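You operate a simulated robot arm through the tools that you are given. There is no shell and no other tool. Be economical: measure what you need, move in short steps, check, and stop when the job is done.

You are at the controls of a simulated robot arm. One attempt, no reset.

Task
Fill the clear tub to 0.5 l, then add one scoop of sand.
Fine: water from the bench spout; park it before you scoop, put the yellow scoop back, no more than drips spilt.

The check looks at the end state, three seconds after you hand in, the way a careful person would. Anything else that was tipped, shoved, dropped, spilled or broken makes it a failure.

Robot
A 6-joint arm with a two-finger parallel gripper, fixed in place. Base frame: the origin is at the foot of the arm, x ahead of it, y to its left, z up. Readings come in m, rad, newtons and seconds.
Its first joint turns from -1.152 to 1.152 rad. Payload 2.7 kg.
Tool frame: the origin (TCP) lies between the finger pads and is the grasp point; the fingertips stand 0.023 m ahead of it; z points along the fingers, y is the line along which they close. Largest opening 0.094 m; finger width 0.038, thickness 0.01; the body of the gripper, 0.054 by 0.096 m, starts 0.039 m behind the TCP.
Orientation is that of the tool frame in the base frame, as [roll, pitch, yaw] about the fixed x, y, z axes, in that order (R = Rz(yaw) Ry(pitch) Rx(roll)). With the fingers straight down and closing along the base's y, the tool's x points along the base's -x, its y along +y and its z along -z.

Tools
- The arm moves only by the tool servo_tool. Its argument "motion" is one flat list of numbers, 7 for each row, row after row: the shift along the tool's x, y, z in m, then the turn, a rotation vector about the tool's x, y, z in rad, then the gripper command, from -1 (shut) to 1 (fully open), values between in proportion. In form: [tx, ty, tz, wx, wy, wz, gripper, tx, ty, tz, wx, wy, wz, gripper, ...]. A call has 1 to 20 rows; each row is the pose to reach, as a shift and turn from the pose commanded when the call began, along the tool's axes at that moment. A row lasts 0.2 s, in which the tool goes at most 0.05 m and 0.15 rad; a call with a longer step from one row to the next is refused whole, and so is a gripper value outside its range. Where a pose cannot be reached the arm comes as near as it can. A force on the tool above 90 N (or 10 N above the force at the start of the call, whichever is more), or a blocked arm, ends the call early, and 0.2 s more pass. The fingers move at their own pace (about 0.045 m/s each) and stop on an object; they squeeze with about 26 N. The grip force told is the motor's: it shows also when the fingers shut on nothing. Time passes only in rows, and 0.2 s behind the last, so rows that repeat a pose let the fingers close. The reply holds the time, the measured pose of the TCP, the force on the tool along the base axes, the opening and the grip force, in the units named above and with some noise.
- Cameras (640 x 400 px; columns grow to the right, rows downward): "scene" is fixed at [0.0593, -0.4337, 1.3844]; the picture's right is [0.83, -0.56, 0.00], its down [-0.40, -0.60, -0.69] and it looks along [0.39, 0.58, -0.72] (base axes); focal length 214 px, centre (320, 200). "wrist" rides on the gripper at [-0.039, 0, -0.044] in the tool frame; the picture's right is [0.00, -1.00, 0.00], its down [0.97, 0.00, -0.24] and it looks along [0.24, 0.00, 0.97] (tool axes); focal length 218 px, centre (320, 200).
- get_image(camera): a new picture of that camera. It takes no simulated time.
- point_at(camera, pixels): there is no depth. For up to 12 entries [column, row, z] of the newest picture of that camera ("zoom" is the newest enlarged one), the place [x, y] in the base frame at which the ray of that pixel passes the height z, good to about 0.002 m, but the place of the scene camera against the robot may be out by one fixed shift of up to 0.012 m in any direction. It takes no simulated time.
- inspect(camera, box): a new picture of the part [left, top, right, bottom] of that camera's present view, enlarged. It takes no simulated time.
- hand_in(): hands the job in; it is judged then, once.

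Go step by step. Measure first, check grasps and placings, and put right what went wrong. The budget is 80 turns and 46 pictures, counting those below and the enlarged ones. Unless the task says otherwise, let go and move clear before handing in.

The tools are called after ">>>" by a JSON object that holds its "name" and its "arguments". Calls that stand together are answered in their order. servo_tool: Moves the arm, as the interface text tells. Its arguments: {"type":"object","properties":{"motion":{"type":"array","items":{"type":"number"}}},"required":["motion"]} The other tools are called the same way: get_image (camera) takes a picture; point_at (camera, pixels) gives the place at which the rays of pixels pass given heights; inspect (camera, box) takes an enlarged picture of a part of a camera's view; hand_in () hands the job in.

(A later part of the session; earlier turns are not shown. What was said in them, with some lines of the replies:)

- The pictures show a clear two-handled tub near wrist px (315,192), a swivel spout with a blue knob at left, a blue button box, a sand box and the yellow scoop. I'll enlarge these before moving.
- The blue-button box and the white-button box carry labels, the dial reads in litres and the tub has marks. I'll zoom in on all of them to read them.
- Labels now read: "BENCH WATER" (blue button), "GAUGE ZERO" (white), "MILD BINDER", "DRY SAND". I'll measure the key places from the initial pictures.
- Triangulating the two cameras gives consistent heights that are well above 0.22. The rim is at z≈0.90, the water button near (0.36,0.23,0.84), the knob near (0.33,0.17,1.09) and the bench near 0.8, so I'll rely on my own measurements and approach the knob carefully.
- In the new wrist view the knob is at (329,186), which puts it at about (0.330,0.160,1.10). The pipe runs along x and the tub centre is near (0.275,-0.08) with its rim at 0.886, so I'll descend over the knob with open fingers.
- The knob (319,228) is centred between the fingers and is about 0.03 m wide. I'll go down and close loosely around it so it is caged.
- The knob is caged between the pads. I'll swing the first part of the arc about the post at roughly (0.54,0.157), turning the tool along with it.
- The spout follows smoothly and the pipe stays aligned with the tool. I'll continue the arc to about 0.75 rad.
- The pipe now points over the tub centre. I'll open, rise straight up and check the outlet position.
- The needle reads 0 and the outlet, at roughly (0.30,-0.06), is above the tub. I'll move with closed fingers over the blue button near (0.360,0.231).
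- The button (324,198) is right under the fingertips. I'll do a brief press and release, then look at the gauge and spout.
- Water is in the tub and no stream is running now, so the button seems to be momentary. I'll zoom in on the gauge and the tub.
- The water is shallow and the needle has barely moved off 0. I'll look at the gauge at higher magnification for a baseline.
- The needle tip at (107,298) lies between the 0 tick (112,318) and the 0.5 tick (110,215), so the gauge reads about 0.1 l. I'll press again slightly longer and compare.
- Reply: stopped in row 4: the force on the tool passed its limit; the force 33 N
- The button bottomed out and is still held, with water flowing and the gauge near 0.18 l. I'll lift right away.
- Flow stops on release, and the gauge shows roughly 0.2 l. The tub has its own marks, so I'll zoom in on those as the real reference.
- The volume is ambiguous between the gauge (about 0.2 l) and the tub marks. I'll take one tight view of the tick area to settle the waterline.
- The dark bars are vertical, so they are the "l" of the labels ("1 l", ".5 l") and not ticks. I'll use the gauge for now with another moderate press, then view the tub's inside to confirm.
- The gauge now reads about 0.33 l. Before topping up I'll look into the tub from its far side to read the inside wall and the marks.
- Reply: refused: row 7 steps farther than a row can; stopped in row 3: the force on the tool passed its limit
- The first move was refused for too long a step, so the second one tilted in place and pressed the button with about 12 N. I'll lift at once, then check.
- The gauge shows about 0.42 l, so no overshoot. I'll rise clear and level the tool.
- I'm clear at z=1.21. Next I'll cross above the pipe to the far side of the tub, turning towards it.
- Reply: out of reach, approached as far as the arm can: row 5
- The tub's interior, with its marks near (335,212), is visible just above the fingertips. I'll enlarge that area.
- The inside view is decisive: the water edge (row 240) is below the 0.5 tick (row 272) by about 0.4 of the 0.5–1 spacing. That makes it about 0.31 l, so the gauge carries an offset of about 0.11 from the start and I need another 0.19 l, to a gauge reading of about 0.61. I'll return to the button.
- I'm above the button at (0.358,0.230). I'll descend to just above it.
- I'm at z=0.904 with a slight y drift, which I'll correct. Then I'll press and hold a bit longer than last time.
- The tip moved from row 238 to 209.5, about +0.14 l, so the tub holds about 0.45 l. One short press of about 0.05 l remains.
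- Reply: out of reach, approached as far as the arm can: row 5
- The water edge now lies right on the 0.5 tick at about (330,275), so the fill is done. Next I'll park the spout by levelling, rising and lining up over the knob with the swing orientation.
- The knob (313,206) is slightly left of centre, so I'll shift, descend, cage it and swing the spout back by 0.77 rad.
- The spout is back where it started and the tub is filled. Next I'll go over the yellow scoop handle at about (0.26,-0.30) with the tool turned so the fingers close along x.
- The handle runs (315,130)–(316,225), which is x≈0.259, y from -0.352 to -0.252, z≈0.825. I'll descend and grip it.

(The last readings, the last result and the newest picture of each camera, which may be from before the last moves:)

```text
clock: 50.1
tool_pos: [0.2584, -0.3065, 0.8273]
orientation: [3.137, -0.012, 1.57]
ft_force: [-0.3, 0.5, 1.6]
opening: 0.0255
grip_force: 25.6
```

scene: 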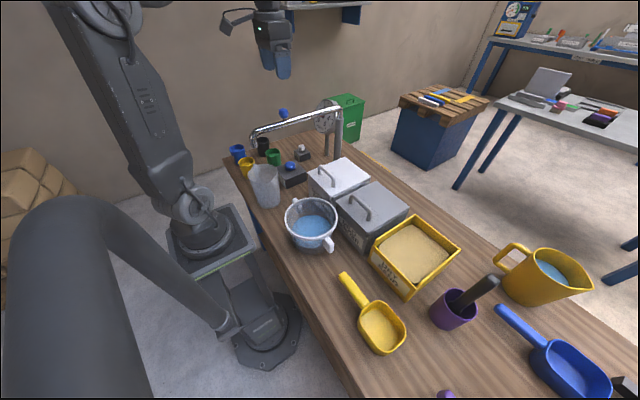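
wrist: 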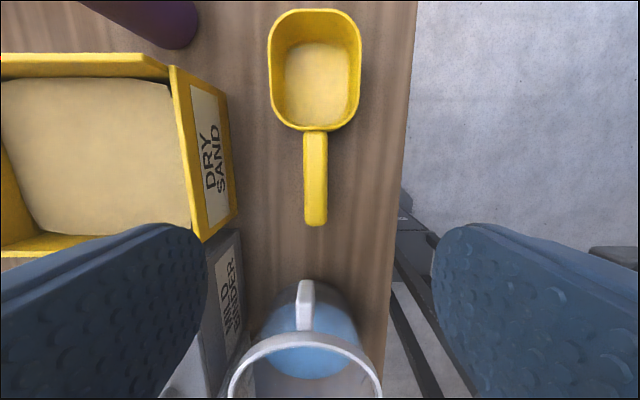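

The handle is gripped (opening 0.0255). For clearance over the sand box front wall (rim ≈0.874) I want the grip further back on the handle, so I'll regrip 0.022 back before lifting.

>>> {"name": "servo_tool", "arguments": {"motion": [0, 0, 0, 0, 0, 0, -0.2, 0, 0, 0, 0, 0, 0, -0.2, 0.011, 0, 0, 0, 0, 0, -0.2, 0.022, 0, 0, 0, 0, 0, -0.2, 0.022, 0, 0, 0, 0, 0, -1, 0.022, 0, 0, 0, 0, 0, -1, 0.022, 0, 0, 0, 0, 0, -1, 0.022, 0, 0, 0, 0, 0, -1]}}

>>> {"name": "servo_tool", "arguments": {"motion": [0, 0, -0.01, 0, 0, 0, -1, 0, 0, -0.03, 0, 0, 0, -1, 0, 0, -0.07, 0, 0, 0, -1, 0, 0, -0.11, 0, 0, 0, -1, 0, 0, -0.15, 0, 0, 0, -1]}}

>>> {"name": "get_image", "arguments": {"camera": "wrist"}}

```text
clock: 51.9
tool_pos: [0.259, -0.2842, 0.8283]
orientation: [3.135, -0.012, 1.569]
ft_force: [0.9, 1.0, 0.6]
opening: 0.0254
grip_force: 25.8
```

```text
clock: 53.1
tool_pos: [0.2578, -0.2864, 0.9777]
orientation: [3.138, -0.013, 1.573]
ft_force: [0.6, 0.6, -0.6]
opening: 0.0258
grip_force: 26.3
```

```text
5 pictures are left
```

wrist: 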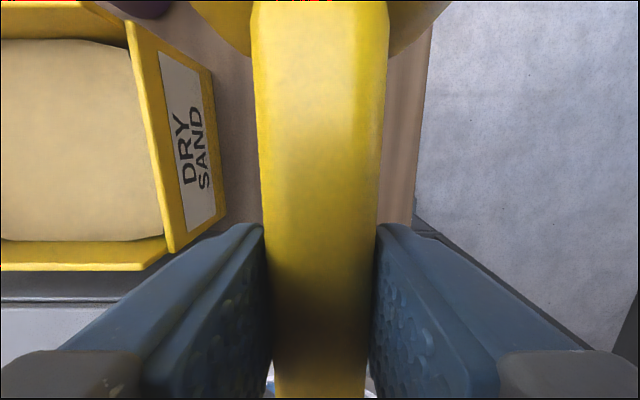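

The scoop is held level. I'll lift to z≈1.05 and turn it so the bowl points +x, towards the sand box.

>>> {"name": "servo_tool", "arguments": {"motion": [-0.0035, 0.0038, -0.03, 0, 0, 0, -1, -0.007, 0.0076, -0.06, 0, 0, -0.143, -1, -0.0106, 0.0115, -0.07, 0, 0, -0.286, -1, -0.0142, 0.0153, -0.07, 0, 0, -0.429, -1, -0.0177, 0.019, -0.07, 0, 0, -0.572, -1, -0.0213, 0.023, -0.07, 0, 0, -0.715, -1, -0.0248, 0.0267, -0.07, 0, 0, -0.858, -1, -0.0284, 0.0305, -0.07, 0, 0, -1.0, -1, -0.032, 0.0344, -0.07, 0, 0, -1.144, -1, -0.0355, 0.0382, -0.07, 0, 0, -1.287, -1, -0.039, 0.042, -0.07, 0, 0, -1.43, -1, -0.039, 0.042, -0.07, 0, 0, -1.57, -1]}}

```text
clock: 55.7
tool_pos: [0.2986, -0.3258, 1.0477]
orientation: [3.129, 0.005, -3.14]
ft_force: [-0.1, 0.0, -0.8]
opening: 0.0257
grip_force: 26.2
```

The scoop points +x at (0.299,-0.326,1.048). I'll move out over the sand and tilt the nose down 0.65 rad, staying high to check reach.

>>> {"name": "servo_tool", "arguments": {"motion": [-0.009, -0.0012, 0, 0, 0.13, 0, -1, -0.018, -0.0024, 0, 0, 0.26, 0, -1, -0.027, -0.0036, 0, 0, 0.39, 0, -1, -0.036, -0.0048, 0, 0, 0.52, 0, -1, -0.0444, -0.006, 0, 0, 0.65, 0, -1, -0.0444, -0.006, 0, 0, 0.65, 0, -1]}}

>>> {"name": "get_image", "arguments": {"camera": "scene"}}

```text
clock: 57.1
tool_pos: [0.3436, -0.3317, 1.0488]
orientation: [3.128, -0.645, -3.136]
ft_force: [0.0, 0.0, -0.9]
opening: 0.0259
grip_force: 25.7
```

```text
4 pictures are left
```

scene: 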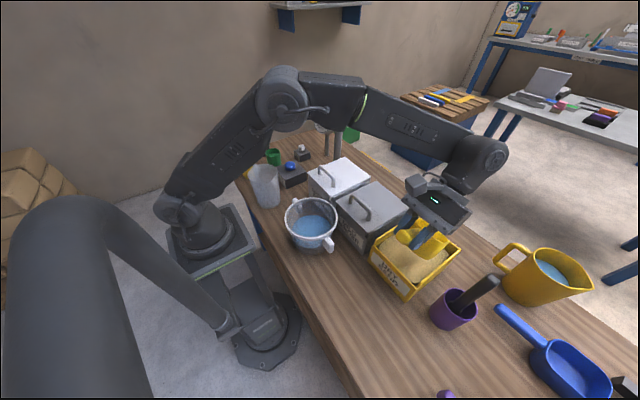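

The reach is fine and the bowl is over the sand at (425,240). I'll plunge first.

>>> {"name": "servo_tool", "arguments": {"motion": [-0.024, 0, 0.032, 0, 0, 0, -1, -0.0475, 0, 0.0631, 0, 0, 0, -1, -0.0631, 0, 0.0839, 0, 0, 0, -1, -0.0745, 0, 0.0991, 0, 0, 0, -1]}}

```text
clock: 58.1
tool_pos: [0.3449, -0.3291, 0.9264]
orientation: [3.13, -0.642, -3.135]
ft_force: [8.9, 0.5, 3.5]
opening: 0.0256
grip_force: 25.3
```

Sand contact is felt (about 9 N). I'll scoop through, level and lift out.

>>> {"name": "servo_tool", "arguments": {"motion": [-0.0163, 0, 0.0027, 0, -0.145, 0, -1, -0.0237, 0, 0.0009, 0, -0.245, 0, -1, -0.0141, 0, -0.0169, 0, -0.375, 0, -1, 0.0025, 0, -0.0357, 0, -0.515, 0, -1, 0.0259, 0, -0.0619, 0, -0.645, 0, -1, 0.054, 0, -0.0908, 0, -0.68, 0, -1, 0.054, 0, -0.0908, 0, -0.68, 0, -1]}}

>>> {"name": "inspect", "arguments": {"camera": "scene", "box": [340, 170, 500, 300]}}

```text
clock: 59.7
tool_pos: [0.3557, -0.3297, 1.0304]
orientation: [3.13, 0.035, 3.139]
ft_force: [0.4, -0.1, -4.4]
opening: 0.026
grip_force: 26.2
```

```text
3.08 times, centred on (420, 235) of scene
```

zoom: 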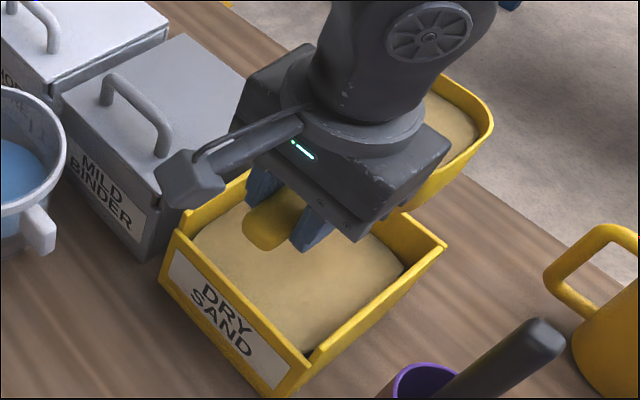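

The scoop came out full: sand is visible in the bowl near zoom (455,125), and the tool carries about 4 N. I'll carry it high and level to the tub's +y side, turning the bowl towards -y.

>>> {"name": "servo_tool", "arguments": {"motion": [0.002, 0.01, -0.02, 0, 0, 0, -1, 0.006, 0.03, -0.04, 0, 0, 0.08, -1, 0.011, 0.057, -0.055, 0, 0, 0.18, -1, 0.016, 0.084, -0.06, 0, 0, 0.28, -1, 0.021, 0.111, -0.06, 0, 0, 0.38, -1, 0.026, 0.138, -0.06, 0, 0, 0.48, -1, 0.031, 0.165, -0.06, 0, 0, 0.58, -1, 0.036, 0.192, -0.06, 0, 0, 0.68, -1, 0.041, 0.219, -0.06, 0, 0, 0.78, -1, 0.046, 0.246, -0.06, 0, 0, 0.88, -1, 0.052, 0.273, -0.06, 0, 0, 0.98, -1, 0.057, 0.3, -0.06, 0, 0, 1.08, -1, 0.062, 0.327, -0.06, 0, 0, 1.18, -1, 0.067, 0.354, -0.06, 0, 0, 1.28, -1, 0.072, 0.381, -0.06, 0, 0, 1.38, -1, 0.076, 0.403, -0.06, 0, 0, 1.47, -1, 0.08, 0.42, -0.06, 0, 0, 1.54, -1, 0.081, 0.426, -0.06, 0, 0, 1.57, -1]}}

>>> {"name": "get_image", "arguments": {"camera": "scene"}}

```text
clock: 63.5
tool_pos: [0.2742, 0.0929, 1.0924]
orientation: [3.106, -0.012, 1.57]
ft_force: [-0.4, -0.5, -4.9]
opening: 0.026
grip_force: 26.1
```

```text
2 pictures are left
```

scene: 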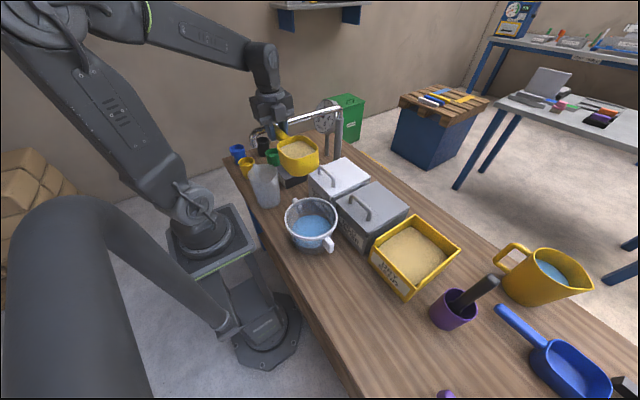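

The scoop is full over the tub's +y side, and the tub, spout and boxes are undisturbed. I'll tilt slowly about the bowl tip, keeping it over the tub.

>>> {"name": "servo_tool", "arguments": {"motion": [-0.0014, 0, 0, 0, 0.13, 0, -1, -0.0057, 0, 0.009, 0, 0.26, 0, -1, -0.009, 0, 0.0135, 0, 0.325, 0, -1, -0.0127, 0, 0.018, 0, 0.39, 0, -1, -0.017, 0, 0.023, 0, 0.455, 0, -1, -0.0223, 0, 0.028, 0, 0.52, 0, -1, -0.0282, 0, 0.029, 0, 0.585, 0, -1, -0.0344, 0, 0.03, 0, 0.65, 0, -1, -0.0415, 0, 0.0295, 0, 0.715, 0, -1, -0.0487, 0, 0.0285, 0, 0.78, 0, -1, -0.0568, 0, 0.024, 0, 0.845, 0, -1, -0.0651, 0, 0.019, 0, 0.91, 0, -1, -0.0651, 0, 0.019, 0, 0.91, 0, -1]}}

```text
clock: 66.3
tool_pos: [0.2717, 0.0282, 1.0724]
orientation: [3.081, -0.924, 1.618]
ft_force: [0.2, -0.3, -3.5]
opening: 0.0257
grip_force: 26.3
```

Sand is starting to leave (force fell to 3.5 N). I'll keep tilting about the tip to past vertical.

>>> {"name": "servo_tool", "arguments": {"motion": [-0.0006, 0, -0.011, 0, 0.065, 0, -1, -0.0013, 0, -0.0217, 0, 0.13, 0, -1, -0.0032, 0, -0.0326, 0, 0.195, 0, -1, -0.0052, 0, -0.0434, 0, 0.26, 0, -1, -0.0086, 0, -0.0537, 0, 0.325, 0, -1, -0.012, 0, -0.064, 0, 0.39, 0, -1, -0.0165, 0, -0.0741, 0, 0.455, 0, -1, -0.021, 0, -0.0842, 0, 0.52, 0, -1, -0.0275, 0, -0.0941, 0, 0.59, 0, -1, -0.034, 0, -0.104, 0, 0.66, 0, -1, -0.041, 0, -0.112, 0, 0.725, 0, -1, -0.0483, 0, -0.12, 0, 0.79, 0, -1, -0.056, 0, -0.128, 0, 0.855, 0, -1, -0.0637, 0, -0.1357, 0, 0.92, 0, -1, -0.0637, 0, -0.1357, 0, 0.92, 0, -1, -0.0637, 0, -0.1357, 0, 0.92, 0, -1]}}

```text
clock: 69.7
tool_pos: [0.2637, -0.0164, 1.0225]
orientation: [0.139, -1.297, -1.707]
ft_force: [3.0, -0.5, 23.4]
opening: 0.0256
grip_force: 26.1
out of reach, approached as far as the arm can: row 10, 11, 12, 13, 14, 15, 16
```

The arm could not reach the last part and came down short at z=1.02, with 23 N upward force, so the tip is probably touching the tub edge. I'll lift straight up immediately.

>>> {"name": "servo_tool", "arguments": {"motion": [0.019, 0, 0.005, 0, 0, 0, -1, 0.039, 0, 0.011, 0, 0, 0, -1]}}

```text
clock: 70.3
tool_pos: [0.2603, -0.0002, 1.0463]
orientation: [0.123, -1.309, -1.692]
ft_force: [0.1, 0.1, -1.0]
opening: 0.0257
grip_force: 26.1
out of reach, approached as far as the arm can: row 1, 2
```

The contact is released and the force of -1 N shows an empty scoop. I'll tilt back while rising.

>>> {"name": "servo_tool", "arguments": {"motion": [0.019, 0, 0.005, 0, -0.1, 0, -1, 0.039, 0, 0.01, 0, -0.23, 0, -1, 0.058, 0, 0.0155, 0, -0.36, 0, -1, 0.077, 0, 0.021, 0, -0.5, 0, -1, 0.077, 0, 0.021, 0, -0.64, 0, -1]}}

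>>> {"name": "inspect", "arguments": {"camera": "scene", "box": [240, 90, 400, 270]}}

```text
clock: 71.5
tool_pos: [0.2549, -0.0023, 1.1291]
orientation: [3.044, -1.197, 1.66]
ft_force: [0.2, 0.0, -0.5]
opening: 0.0257
grip_force: 26.2
```

```text
2.22 times, centred on (320, 180) of scene
```

zoom: 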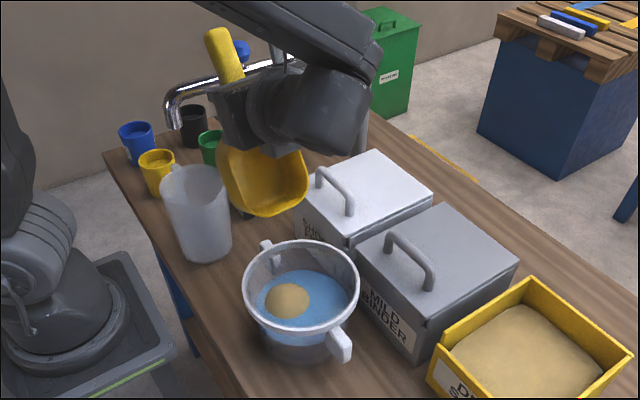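

The sand mound sits inside the tub at zoom (288,300), with no spill and the tub in place. I'll level the scoop, then bring it back to its spot.

>>> {"name": "servo_tool", "arguments": {"motion": [0, 0, 0, 0, -0.13, 0, -1, 0, 0, 0, 0, -0.26, 0, -1, 0, 0, 0, 0, -0.39, 0, -1, 0, 0, 0, 0, -0.52, 0, -1, 0, 0, 0, 0, -0.65, 0, -1, 0, 0, 0, 0, -0.78, 0, -1, 0, 0, 0, 0, -0.91, 0, -1, 0, 0, 0, 0, -1.04, 0, -1, 0, 0, 0, 0, -1.17, 0, -1, 0, 0, 0, 0, -1.2, 0, -1]}}

```text
clock: 73.7
tool_pos: [0.2544, -0.0014, 1.1283]
orientation: [3.105, 0.001, 1.57]
ft_force: [1.5, 0.5, -1.1]
opening: 0.0255
grip_force: 25.1
```

I'm level at (0.254,-0.001,1.128) with a small roll of 0.03 to correct. I'll carry the scoop back above its place.

>>> {"name": "servo_tool", "arguments": {"motion": [-0.035, 0.0006, 0, 0.01, 0, 0, -1, -0.07, 0.0012, 0, 0.02, 0, 0, -1, -0.105, 0.0018, 0, 0.03, 0, 0, -1, -0.14, 0.0024, 0, 0.03, 0, 0, -1, -0.175, 0.003, 0, 0.03, 0, 0, -1, -0.21, 0.0036, 0.01, 0.03, 0, 0, -1, -0.245, 0.0042, 0.03, 0.03, 0, 0, -1, -0.275, 0.0046, 0.06, 0.03, 0, 0, -1, -0.283, 0.0046, 0.1, 0.03, 0, 0, -1, -0.283, 0.0046, 0.1, 0.03, 0, 0, -1]}}

```text
clock: 75.9
tool_pos: [0.2602, -0.2838, 1.0285]
orientation: [3.136, -0.001, 1.57]
ft_force: [-0.1, -0.6, -1.4]
opening: 0.0254
grip_force: 26.1
```

Pose matches the pickup (x 0.260, y -0.284). I'll lower gently towards z=0.83.

>>> {"name": "servo_tool", "arguments": {"motion": [0, -0.001, 0.04, 0, 0, 0, -1, 0, -0.001, 0.08, 0, 0, 0, -1, 0, -0.001, 0.12, 0, 0, 0, -1, 0, -0.001, 0.15, 0, 0, 0, -1, 0, -0.001, 0.175, 0, 0, 0, -1, 0, -0.001, 0.188, 0, 0, 0, -1, 0, -0.001, 0.188, 0, 0, 0, -1]}}

```text
clock: 77.5
tool_pos: [0.2611, -0.2844, 0.8407]
orientation: [3.137, -0.001, 1.572]
ft_force: [-0.2, -0.6, -0.9]
opening: 0.0256
grip_force: 26.0
```

No contact yet at 0.841. I'll continue in small steps.

>>> {"name": "servo_tool", "arguments": {"motion": [0, 0, 0.004, 0, 0, 0, -1, 0, 0, 0.008, 0, 0, 0, -1, 0, 0, 0.0115, 0, 0, 0, -1, 0, 0, 0.0115, 0, 0, 0, -1]}}

```text
clock: 78.5
tool_pos: [0.2621, -0.2842, 0.8297]
orientation: [3.136, -0.002, 1.571]
ft_force: [-0.6, 0.0, -0.3]
opening: 0.0257
grip_force: 26.1
```

The load is nearly off. I'll take one more 1.5 mm, then open partly and retreat upward.

>>> {"name": "servo_tool", "arguments": {"motion": [0, 0, 0.0015, 0, 0, 0, -1, 0, 0, 0.0015, 0, 0, 0, -1]}}

>>> {"name": "servo_tool", "arguments": {"motion": [0, 0, 0, 0, 0, 0, -0.2, 0, 0, 0, 0, 0, 0, 0.1, 0, 0, 0, 0, 0, 0, 0.3, 0, 0, 0, 0, 0, 0, 0.3, 0, 0, -0.03, 0, 0, 0, 0.3, 0, 0, -0.07, 0, 0, 0, 0.3, 0, 0, -0.11, 0, 0, 0, 0.3, 0, 0, -0.15, 0, 0, 0, 0.3, 0, 0, -0.19, 0, 0, 0, 0.3, 0.03, 0, -0.23, 0, 0, 0, 0.3, 0.07, 0, -0.27, 0, 0, 0, 0.3, 0.11, 0, -0.3, 0, 0, 0, 0.3, 0.14, 0, -0.33, 0, 0, 0, 0.3, 0.14, 0, -0.37, 0, 0, 0, 0.3, 0.14, 0, -0.4, 0, 0, 0, 0.3]}}

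>>> {"name": "get_image", "arguments": {"camera": "scene"}}

```text
clock: 79.1
tool_pos: [0.2626, -0.2848, 0.8277]
orientation: [3.137, -0.002, 1.572]
ft_force: [1.0, 0.1, -0.8]
opening: 0.0256
grip_force: 26.3
```

```text
refused: row 11 steps farther than a row can; nothing moved
```

```text
0 pictures are left
```

scene: 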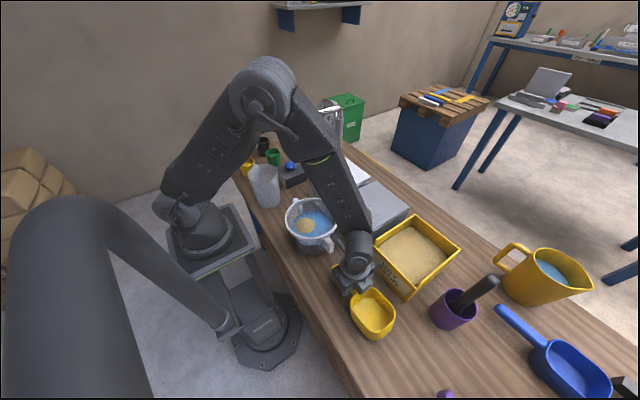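

The bowl now sits about (-8,-16) px from its original place. The bump pushed the scoop about 0.046 m back through the fingers, and the release was refused so I still hold it. I'll lift slightly, shift it 0.046 m in -y and set it down with contact feedback.

>>> {"name": "servo_tool", "arguments": {"motion": [0, -0.001, -0.008, 0, 0, 0, -1, -0.015, -0.002, -0.008, 0, 0, 0, -1, -0.031, -0.003, -0.008, 0, 0, 0, -1, -0.046, -0.0035, -0.008, 0, 0, 0, -1, -0.046, -0.0035, -0.004, 0, 0, 0, -1, -0.046, -0.0035, 0, 0, 0, 0, -1, -0.046, -0.0035, 0, 0, 0, 0, -1]}}

```text
clock: 80.7
tool_pos: [0.2593, -0.3308, 0.8274]
orientation: [3.137, -0.001, 1.571]
ft_force: [0.0, -0.4, -0.8]
opening: 0.0257
grip_force: 26.3
```

The force is still -0.8 N, so it may be hanging slightly. I'll lower 4 mm more.

>>> {"name": "servo_tool", "arguments": {"motion": [0, 0, 0.002, 0, 0, 0, -1, 0, 0, 0.004, 0, 0, 0, -1, 0, 0, 0.004, 0, 0, 0, -1]}}

```text
clock: 81.5
tool_pos: [0.2593, -0.3308, 0.8238]
orientation: [3.134, 0.0, 1.572]
ft_force: [-1.1, 3.2, 11.6]
opening: 0.0256
grip_force: 26.0
```

Contact is made (11.6 N), so the scoop is on the bench. I'll ease up 1.5 mm, open, and rise straight up.

>>> {"name": "servo_tool", "arguments": {"motion": [0, 0, -0.0015, 0, 0, 0, -1, 0, 0, -0.0015, 0, 0, 0, -0.2, 0, 0, -0.0015, 0, 0, 0, 0.1, 0, 0, -0.0015, 0, 0, 0, 0.3, 0, 0, -0.0015, 0, 0, 0, 0.3, 0, 0, -0.02, 0, 0, 0, 0.3, 0, 0, -0.05, 0, 0, 0, 0.3, 0, 0, -0.09, 0, 0, 0, 0.3, 0, 0, -0.13, 0, 0, 0, 0.3, 0, 0, -0.17, 0, 0, 0, 0.3, 0, 0, -0.21, 0, 0, 0, 0.3, 0, 0, -0.25, 0, 0, 0, 0.3, 0, 0, -0.29, 0, 0, 0, 0.3, 0, 0, -0.33, 0, 0, 0, 0.3]}}

```text
clock: 84.5
tool_pos: [0.2587, -0.3306, 1.1533]
orientation: [3.136, 0.0, 1.57]
ft_force: [0.6, -0.1, -0.6]
opening: 0.0612
grip_force: 0.2
```

The gripper is open and clear at z=1.15. Spout parked, tub at the 0.5 mark with one scoop of sand in it, scoop set down on the bench; handing in.

>>> {"name": "hand_in", "arguments": {}}

```text
The job is handed in.
```

I handed the job in with the tub filled to its 0.5 l mark, the spout parked, one scoop of sand in the tub, and the yellow scoop back on the bench. I had no pictures left to check the scoop's final spot.

- **Water:** The bench gauge seemed to read about 0.1 l high from the start, so I filled to the tub's own 0.5 mark.
- **Tub:** While tipping out the sand, the scoop pressed on something, probably the tub's edge, with about 23 N. The pictures afterwards showed the tub in place, the sand inside it and no spill.
- **Scoop:** That bump pushed the scoop back through the fingers by roughly 0.046 m. I corrected for it from the last picture, so it may sit up to about 1 cm off its original place.
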